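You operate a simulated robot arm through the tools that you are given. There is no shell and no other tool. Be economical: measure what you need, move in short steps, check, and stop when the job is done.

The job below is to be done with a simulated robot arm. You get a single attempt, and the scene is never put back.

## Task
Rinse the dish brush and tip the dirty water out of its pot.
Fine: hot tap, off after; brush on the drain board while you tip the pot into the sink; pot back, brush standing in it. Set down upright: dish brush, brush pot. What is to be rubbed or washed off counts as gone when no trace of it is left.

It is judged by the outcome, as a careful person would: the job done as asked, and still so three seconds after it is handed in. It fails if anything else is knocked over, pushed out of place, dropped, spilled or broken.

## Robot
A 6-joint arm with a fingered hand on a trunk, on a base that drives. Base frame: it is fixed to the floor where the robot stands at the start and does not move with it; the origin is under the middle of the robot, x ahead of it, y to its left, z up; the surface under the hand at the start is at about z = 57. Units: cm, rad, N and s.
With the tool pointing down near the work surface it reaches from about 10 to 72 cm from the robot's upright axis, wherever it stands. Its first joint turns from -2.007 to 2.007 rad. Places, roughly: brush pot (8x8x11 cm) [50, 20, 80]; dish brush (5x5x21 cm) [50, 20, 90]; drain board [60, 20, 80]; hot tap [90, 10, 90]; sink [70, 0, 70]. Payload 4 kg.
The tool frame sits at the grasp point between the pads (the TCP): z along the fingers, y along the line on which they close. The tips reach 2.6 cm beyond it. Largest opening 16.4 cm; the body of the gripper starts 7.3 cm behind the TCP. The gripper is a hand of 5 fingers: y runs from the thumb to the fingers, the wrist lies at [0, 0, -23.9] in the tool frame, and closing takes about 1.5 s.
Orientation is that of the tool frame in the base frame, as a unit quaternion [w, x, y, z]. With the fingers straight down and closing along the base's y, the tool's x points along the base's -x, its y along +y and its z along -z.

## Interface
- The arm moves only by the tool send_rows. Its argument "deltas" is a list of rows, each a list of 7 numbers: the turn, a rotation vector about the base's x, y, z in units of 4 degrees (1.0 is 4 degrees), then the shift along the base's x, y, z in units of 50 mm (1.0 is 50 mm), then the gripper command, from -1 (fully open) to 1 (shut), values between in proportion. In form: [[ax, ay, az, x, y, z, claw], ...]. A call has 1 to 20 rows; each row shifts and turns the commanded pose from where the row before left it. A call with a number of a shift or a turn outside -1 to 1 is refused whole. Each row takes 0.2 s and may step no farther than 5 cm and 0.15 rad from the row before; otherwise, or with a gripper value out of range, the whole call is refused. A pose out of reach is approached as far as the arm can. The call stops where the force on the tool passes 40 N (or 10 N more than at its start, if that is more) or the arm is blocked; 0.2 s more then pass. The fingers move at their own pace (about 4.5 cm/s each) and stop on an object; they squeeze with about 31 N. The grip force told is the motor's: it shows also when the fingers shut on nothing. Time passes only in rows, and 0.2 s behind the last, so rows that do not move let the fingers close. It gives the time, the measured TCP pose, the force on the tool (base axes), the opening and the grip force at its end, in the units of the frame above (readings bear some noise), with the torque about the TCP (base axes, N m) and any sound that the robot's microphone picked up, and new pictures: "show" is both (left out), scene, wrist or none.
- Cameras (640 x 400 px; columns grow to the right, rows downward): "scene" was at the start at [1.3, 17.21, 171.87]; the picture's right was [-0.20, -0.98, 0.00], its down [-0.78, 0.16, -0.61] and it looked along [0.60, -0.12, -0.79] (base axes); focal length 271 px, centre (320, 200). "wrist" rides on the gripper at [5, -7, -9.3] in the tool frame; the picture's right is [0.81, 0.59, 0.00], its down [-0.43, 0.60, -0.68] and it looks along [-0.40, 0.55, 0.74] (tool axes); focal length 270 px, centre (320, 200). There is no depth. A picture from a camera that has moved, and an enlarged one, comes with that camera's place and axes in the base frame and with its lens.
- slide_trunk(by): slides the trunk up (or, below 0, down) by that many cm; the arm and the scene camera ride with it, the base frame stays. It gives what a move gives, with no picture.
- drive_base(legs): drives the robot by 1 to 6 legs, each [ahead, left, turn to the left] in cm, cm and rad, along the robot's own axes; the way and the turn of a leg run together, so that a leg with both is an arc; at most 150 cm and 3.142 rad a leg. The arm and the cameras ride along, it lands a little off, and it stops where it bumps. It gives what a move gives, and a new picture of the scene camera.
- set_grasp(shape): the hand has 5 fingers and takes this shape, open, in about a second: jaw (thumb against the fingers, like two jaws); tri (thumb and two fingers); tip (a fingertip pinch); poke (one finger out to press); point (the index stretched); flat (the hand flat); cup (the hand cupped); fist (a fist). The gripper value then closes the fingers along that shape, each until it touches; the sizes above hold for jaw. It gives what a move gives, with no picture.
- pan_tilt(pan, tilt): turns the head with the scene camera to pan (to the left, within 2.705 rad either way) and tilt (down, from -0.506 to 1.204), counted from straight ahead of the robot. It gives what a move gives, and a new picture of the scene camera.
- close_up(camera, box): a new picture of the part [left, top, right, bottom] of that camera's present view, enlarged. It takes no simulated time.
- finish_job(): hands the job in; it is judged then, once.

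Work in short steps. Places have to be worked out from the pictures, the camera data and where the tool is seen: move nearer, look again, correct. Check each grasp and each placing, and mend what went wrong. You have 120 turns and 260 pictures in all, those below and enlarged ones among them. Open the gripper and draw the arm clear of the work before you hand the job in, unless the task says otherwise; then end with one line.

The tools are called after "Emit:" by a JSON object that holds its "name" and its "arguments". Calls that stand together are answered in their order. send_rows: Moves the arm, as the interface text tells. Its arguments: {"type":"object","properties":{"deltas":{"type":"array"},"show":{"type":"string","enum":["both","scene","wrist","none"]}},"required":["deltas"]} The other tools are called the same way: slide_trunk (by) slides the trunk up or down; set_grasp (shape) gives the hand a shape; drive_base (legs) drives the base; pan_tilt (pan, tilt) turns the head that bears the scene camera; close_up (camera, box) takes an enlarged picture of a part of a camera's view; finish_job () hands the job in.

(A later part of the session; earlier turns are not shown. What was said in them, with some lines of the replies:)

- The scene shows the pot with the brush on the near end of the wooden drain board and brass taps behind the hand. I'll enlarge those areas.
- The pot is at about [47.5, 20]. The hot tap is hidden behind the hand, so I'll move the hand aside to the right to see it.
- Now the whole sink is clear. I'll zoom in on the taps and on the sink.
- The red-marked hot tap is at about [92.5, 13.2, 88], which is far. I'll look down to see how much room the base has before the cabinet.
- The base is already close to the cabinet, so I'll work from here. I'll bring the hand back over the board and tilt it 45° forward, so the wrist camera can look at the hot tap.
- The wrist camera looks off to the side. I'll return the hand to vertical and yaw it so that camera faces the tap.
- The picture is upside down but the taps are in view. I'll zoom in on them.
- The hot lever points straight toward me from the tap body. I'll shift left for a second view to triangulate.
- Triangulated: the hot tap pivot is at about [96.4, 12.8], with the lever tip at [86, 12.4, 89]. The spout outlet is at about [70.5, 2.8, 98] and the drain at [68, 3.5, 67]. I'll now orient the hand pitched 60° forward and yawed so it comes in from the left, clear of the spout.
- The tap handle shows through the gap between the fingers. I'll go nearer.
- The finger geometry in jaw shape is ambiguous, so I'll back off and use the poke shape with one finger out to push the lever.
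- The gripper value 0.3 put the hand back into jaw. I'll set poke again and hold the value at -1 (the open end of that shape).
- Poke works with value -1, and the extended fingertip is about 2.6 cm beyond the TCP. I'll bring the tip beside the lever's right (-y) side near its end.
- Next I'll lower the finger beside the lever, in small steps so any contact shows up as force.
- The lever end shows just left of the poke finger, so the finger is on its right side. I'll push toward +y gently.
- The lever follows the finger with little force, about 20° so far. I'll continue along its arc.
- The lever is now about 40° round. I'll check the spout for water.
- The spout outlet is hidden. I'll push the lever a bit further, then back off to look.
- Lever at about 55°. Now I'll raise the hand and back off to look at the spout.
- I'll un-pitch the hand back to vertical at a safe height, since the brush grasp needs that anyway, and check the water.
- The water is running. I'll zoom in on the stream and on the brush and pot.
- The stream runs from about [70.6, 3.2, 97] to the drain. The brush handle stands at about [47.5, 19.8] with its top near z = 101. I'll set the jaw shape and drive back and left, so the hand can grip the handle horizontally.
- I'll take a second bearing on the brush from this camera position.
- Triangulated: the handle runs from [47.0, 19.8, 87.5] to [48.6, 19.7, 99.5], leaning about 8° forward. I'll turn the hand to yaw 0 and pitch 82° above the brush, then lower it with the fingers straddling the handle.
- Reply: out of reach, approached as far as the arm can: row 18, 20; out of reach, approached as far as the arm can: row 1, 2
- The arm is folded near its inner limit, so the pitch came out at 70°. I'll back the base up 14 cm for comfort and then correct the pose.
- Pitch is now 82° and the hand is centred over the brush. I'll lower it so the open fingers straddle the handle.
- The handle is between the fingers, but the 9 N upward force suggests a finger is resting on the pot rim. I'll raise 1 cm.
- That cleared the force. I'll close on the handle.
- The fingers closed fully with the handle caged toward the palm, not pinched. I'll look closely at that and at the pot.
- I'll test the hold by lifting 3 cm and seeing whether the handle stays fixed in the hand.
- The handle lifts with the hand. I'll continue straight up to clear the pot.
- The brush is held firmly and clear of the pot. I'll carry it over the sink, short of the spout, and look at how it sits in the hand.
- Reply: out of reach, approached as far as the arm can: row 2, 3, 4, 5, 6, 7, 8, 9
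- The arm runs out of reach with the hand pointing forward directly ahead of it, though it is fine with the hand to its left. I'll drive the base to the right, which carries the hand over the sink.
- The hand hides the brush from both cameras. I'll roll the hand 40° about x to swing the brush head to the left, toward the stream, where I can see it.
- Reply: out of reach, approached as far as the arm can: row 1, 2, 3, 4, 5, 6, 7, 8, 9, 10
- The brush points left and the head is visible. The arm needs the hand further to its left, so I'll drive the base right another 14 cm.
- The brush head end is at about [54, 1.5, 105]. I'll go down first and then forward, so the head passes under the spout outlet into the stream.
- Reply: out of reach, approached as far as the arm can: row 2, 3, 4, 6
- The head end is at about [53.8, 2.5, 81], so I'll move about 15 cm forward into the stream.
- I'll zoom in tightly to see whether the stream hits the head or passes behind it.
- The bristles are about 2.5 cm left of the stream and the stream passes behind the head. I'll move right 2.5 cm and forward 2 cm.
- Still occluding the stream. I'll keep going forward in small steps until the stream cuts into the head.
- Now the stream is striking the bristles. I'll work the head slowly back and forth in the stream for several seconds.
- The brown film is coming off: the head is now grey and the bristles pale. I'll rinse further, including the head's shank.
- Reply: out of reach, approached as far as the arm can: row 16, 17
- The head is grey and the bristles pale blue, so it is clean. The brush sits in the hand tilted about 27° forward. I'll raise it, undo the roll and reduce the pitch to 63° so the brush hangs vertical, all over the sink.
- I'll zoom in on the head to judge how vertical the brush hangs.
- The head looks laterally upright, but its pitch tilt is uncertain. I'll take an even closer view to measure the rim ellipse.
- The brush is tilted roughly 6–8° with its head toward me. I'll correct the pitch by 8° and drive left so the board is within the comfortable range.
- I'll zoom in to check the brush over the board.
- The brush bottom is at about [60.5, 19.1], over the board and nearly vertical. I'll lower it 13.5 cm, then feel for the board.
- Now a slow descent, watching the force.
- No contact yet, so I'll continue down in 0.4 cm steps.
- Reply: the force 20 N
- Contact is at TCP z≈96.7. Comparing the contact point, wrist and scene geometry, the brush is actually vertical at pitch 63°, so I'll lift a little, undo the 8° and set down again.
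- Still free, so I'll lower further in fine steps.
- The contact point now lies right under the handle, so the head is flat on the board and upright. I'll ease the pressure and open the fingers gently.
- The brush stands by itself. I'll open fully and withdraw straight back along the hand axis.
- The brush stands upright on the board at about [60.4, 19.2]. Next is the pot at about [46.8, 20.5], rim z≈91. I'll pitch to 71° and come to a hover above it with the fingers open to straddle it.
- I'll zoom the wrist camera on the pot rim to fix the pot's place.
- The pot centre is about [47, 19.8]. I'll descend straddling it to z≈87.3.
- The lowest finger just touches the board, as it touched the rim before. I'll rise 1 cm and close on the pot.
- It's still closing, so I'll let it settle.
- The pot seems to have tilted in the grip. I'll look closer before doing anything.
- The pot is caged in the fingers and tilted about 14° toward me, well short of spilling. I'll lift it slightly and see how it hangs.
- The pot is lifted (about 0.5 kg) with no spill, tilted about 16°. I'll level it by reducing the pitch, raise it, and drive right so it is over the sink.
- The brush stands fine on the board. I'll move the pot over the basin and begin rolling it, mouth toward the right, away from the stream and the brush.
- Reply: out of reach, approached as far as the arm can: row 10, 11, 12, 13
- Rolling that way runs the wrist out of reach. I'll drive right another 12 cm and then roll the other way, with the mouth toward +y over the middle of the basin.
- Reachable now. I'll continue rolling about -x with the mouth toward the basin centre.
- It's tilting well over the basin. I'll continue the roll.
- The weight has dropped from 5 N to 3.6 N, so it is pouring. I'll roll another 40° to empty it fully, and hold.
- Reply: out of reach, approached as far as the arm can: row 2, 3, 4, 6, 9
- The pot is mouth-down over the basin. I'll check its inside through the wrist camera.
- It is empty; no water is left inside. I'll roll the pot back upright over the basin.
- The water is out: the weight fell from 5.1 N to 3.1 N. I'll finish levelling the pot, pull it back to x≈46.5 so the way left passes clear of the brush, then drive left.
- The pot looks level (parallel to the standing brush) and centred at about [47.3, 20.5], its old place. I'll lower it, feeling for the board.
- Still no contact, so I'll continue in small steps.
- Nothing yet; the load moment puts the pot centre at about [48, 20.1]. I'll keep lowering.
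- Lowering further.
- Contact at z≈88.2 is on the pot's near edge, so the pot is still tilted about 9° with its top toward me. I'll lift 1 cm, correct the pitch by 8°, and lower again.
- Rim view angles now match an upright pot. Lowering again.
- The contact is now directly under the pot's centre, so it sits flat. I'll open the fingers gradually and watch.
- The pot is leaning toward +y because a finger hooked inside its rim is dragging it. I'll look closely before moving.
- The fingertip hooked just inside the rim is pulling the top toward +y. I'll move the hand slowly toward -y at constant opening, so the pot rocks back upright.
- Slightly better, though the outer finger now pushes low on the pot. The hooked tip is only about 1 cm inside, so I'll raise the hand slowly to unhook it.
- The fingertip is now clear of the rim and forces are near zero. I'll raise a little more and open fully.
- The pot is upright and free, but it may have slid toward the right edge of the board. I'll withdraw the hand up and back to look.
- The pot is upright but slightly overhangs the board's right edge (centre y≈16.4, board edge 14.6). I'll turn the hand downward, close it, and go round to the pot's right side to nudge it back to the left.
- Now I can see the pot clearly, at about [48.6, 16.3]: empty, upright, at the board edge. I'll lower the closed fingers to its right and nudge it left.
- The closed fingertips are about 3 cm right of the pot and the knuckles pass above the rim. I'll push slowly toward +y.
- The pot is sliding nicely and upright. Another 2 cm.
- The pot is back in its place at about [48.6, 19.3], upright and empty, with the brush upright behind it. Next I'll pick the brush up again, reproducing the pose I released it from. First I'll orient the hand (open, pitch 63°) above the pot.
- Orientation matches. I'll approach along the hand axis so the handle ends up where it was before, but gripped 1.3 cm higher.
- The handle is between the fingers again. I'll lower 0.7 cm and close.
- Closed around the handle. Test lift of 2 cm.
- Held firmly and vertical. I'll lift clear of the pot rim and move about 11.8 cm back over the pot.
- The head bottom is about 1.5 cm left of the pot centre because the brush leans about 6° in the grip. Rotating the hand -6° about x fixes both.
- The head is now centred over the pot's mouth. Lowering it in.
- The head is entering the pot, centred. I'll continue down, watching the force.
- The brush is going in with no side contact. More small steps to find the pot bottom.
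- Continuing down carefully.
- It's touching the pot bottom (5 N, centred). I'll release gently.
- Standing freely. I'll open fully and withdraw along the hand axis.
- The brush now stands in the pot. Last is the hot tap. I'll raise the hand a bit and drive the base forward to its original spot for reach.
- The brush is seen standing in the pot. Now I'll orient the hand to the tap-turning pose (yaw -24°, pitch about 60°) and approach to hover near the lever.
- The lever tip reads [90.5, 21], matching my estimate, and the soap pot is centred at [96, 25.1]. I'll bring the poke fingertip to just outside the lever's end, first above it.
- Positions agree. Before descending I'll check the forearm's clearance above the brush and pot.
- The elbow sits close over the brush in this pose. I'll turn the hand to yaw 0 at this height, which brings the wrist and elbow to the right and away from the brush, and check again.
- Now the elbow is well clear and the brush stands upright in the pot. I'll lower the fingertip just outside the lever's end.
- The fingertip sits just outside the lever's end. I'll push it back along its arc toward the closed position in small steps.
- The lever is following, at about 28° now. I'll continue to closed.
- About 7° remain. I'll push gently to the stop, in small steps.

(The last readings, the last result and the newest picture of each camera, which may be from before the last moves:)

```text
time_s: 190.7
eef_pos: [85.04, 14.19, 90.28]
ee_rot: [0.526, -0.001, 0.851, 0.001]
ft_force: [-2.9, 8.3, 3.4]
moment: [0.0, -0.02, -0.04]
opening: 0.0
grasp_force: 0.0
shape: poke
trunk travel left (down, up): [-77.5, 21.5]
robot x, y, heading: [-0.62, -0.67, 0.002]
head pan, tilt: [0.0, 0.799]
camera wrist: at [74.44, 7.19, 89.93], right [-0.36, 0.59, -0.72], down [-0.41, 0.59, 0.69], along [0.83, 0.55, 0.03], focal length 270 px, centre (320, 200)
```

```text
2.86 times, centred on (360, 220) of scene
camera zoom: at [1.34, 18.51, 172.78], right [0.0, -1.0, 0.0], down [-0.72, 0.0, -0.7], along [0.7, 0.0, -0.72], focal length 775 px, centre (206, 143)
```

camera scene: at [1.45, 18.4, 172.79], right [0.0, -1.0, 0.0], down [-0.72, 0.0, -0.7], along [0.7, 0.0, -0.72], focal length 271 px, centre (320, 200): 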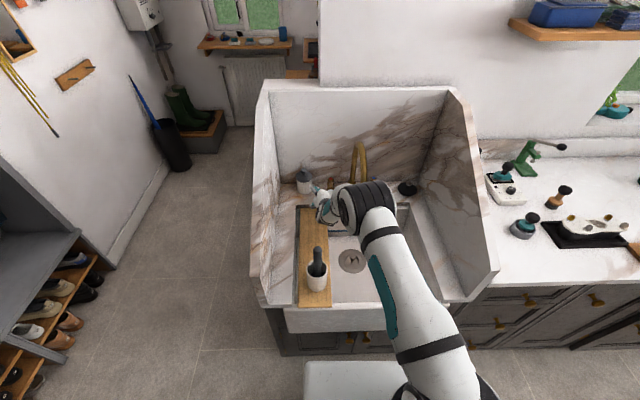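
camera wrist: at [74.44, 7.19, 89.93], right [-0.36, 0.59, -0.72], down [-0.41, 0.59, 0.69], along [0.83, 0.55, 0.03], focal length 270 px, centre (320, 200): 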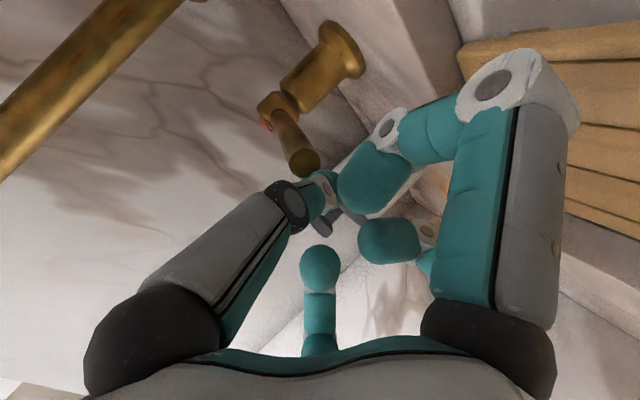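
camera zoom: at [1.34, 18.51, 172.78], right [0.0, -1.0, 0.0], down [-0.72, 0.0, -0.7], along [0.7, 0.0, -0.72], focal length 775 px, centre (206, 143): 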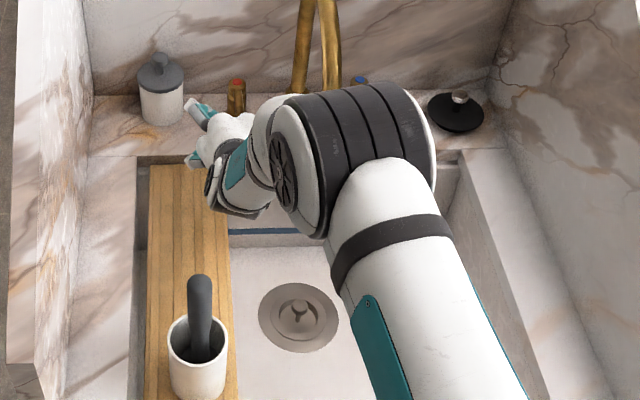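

I hit the stop (8 N) and the stream at the drain is gone. I'll back the finger off to the left, raise it and withdraw.

Emit:
{"name": "send_rows", "arguments": {"deltas": [[0, 0, 0, 0, 0.25, 0, -1], [0, 0, 0, 0, 0, 0.6, -1], [0, 0, 0, -0.1, 0, 0.8, -1], [0, 0, 0, -0.5, 0, 0.7, -1], [0, 0, 0, -0.8, 0, 0.5, -1], [0, 0, 0, -0.8, -0.2, 0.5, -1], [0, 0, 0, -0.6, -0.3, 0.5, -1], [0, 0, 0, -0.4, -0.3, 0.2, -1], [0, 0, 0, 0, -0.5, 0, -1], [0, 0, 0, 0, 0, 0, -1]], "show": "both"}}

Emit:
{"name": "close_up", "arguments": {"camera": "scene", "box": [270, 140, 420, 310]}}

```text
time_s: 192.9
eef_pos: [69.23, 8.72, 109.11]
ee_rot: [0.525, -0.001, 0.851, 0.001]
ft_force: [-0.5, 0.7, -0.1]
moment: [-0.04, -0.01, 0.01]
opening: 0.02
grasp_force: 0.0
shape: poke
trunk travel left (down, up): [-77.5, 21.5]
robot x, y, heading: [-0.54, -0.36, 0.0]
head pan, tilt: [0.0, 0.799]
camera scene: at [1.42, 18.45, 172.78], right [0.0, -1.0, 0.0], down [-0.72, 0.0, -0.7], along [0.7, 0.0, -0.72], focal length 271 px, centre (320, 200)
camera wrist: at [58.45, 1.81, 108.83], right [-0.36, 0.59, -0.72], down [-0.41, 0.59, 0.69], along [0.83, 0.55, 0.03], focal length 270 px, centre (320, 200)
```

scene: 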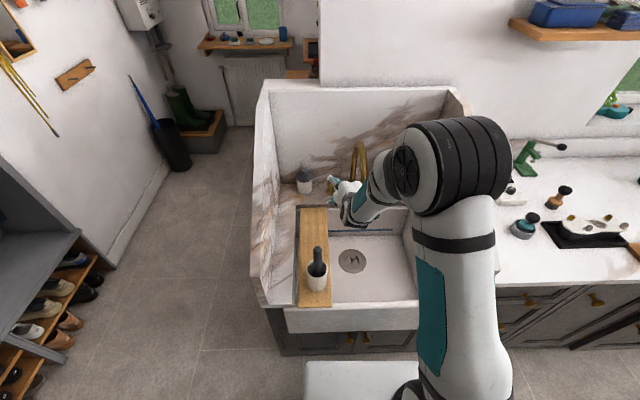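
wrist: 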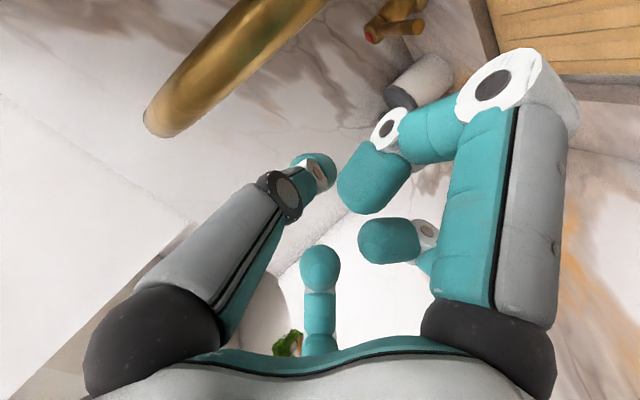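

```text
2.35 times, centred on (345, 225) of scene
camera zoom: at [1.42, 18.45, 172.78], right [0.0, -1.0, 0.0], down [-0.72, 0.0, -0.7], along [0.7, 0.0, -0.72], focal length 638 px, centre (261, 141)
```

zoom: 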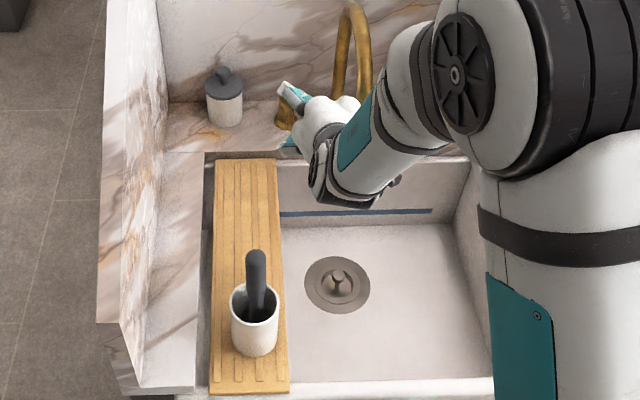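

Water is off; pot and brush stand in place. I'll withdraw the arm back and to the right, clear of the spout, open the hand, and make a last inspection.

Emit:
{"name": "send_rows", "arguments": {"deltas": [[0, 0, 0, -0.6, 0, 0.5, -1], [0, 0, 0, -0.8, 0, 0.5, -1], [0, 1, 0, -0.8, 0, 0.3, -1], [0, 1, 0, -0.6, -0.3, 0, -1], [0, 1, 0, 0, -0.6, 0, -1], [0, 1, 0, 0, -0.6, 0, -1], [0, 1, 0, 0, -0.6, 0, -1], [0, 1, 0, 0, -0.6, 0, -1], [0, 1, 0, 0, -0.6, 0, -1], [0, 1, 0, 0, -0.6, 0, -1], [0, 1, 0, 0, -0.6, 0, -1], [0, 1, 0, 0, -0.6, 0, -1], [0, 1, 0, 0, 0, 0, -1], [0, 1, 0, 0, 0, 0, -1], [0, 1, 0, 0, 0, 0, -1]], "show": "none"}}

Emit:
{"name": "set_grasp", "arguments": {"shape": "jaw"}}

Emit:
{"name": "close_up", "arguments": {"camera": "scene", "box": [240, 130, 430, 310]}}

Emit:
{"name": "close_up", "arguments": {"camera": "scene", "box": [285, 150, 395, 215]}}

Emit:
{"name": "close_up", "arguments": {"camera": "scene", "box": [285, 230, 355, 310]}}

```text
time_s: 196.1
eef_pos: [53.91, -16.94, 114.27]
ee_rot: [0.153, -0.003, 0.988, 0.029]
ft_force: [0.3, -0.3, 0.5]
moment: [0.02, -0.03, 0.0]
opening: 0.0
grasp_force: 0.1
shape: poke
out of reach, approached as far as the arm can: row 7, 13, 14, 15
trunk travel left (down, up): [-77.5, 21.5]
robot x, y, heading: [-0.48, -0.33, 0.004]
head pan, tilt: [0.0, 0.799]
```

```text
time_s: 197.0
eef_pos: [53.93, -16.87, 114.33]
ee_rot: [0.154, -0.004, 0.988, 0.029]
ft_force: [-0.5, 0.4, 0.1]
moment: [-0.02, -0.01, 0.01]
opening: 16.39
grasp_force: 0.0
shape: jaw
trunk travel left (down, up): [-77.5, 21.5]
robot x, y, heading: [-0.36, -0.45, 0.004]
head pan, tilt: [0.0, 0.799]
```

```text
2.22 times, centred on (335, 220) of scene
camera zoom: at [1.44, 18.4, 172.79], right [0.0, -1.0, 0.0], down [-0.72, 0.0, -0.7], along [0.7, 0.0, -0.72], focal length 603 px, centre (287, 156)
```

zoom: 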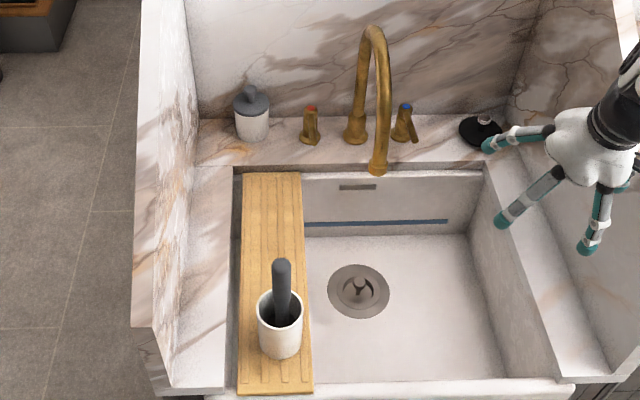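

```text
5.82 times, centred on (340, 182) of scene
camera zoom: at [1.44, 18.4, 172.79], right [0.0, -1.0, 0.0], down [-0.72, 0.0, -0.7], along [0.7, 0.0, -0.72], focal length 1578 px, centre (204, 302)
```

zoom: 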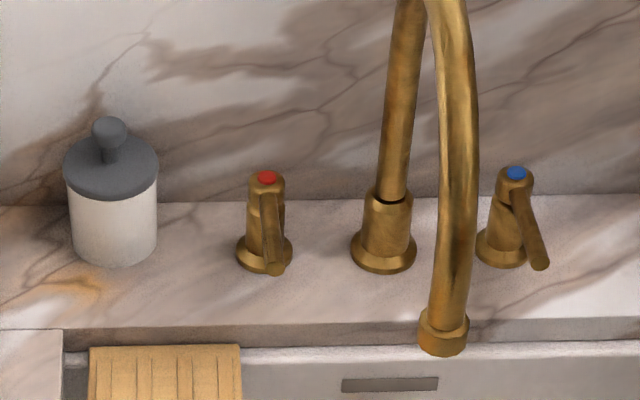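

```text
5.00 times, centred on (320, 270) of scene
camera zoom: at [1.44, 18.4, 172.79], right [0.0, -1.0, 0.0], down [-0.72, 0.0, -0.7], along [0.7, 0.0, -0.72], focal length 1356 px, centre (320, -150)
```

zoom: 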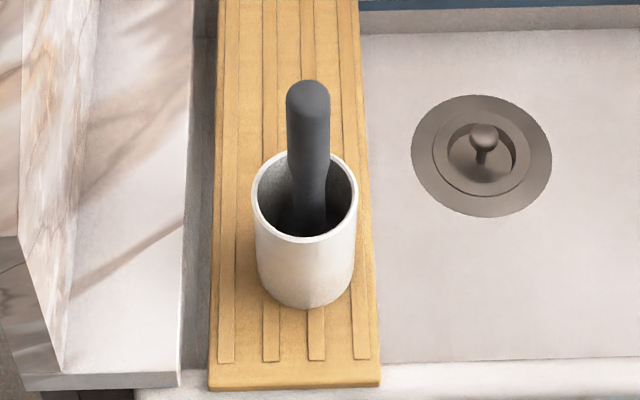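

The tap is off with its lever as at the start, and the sink is clean. The pot is empty and in place with the clean brush upright in it, and the hand is open and clear. Handing in.

Emit:
{"name": "finish_job", "arguments": {}}

```text
The job is handed in.
```

The brush is rinsed under the hot tap and standing in its emptied pot on the drain board, with the tap turned off. Nothing else was knocked or moved; the pot sits about 1.5 cm from its original spot.
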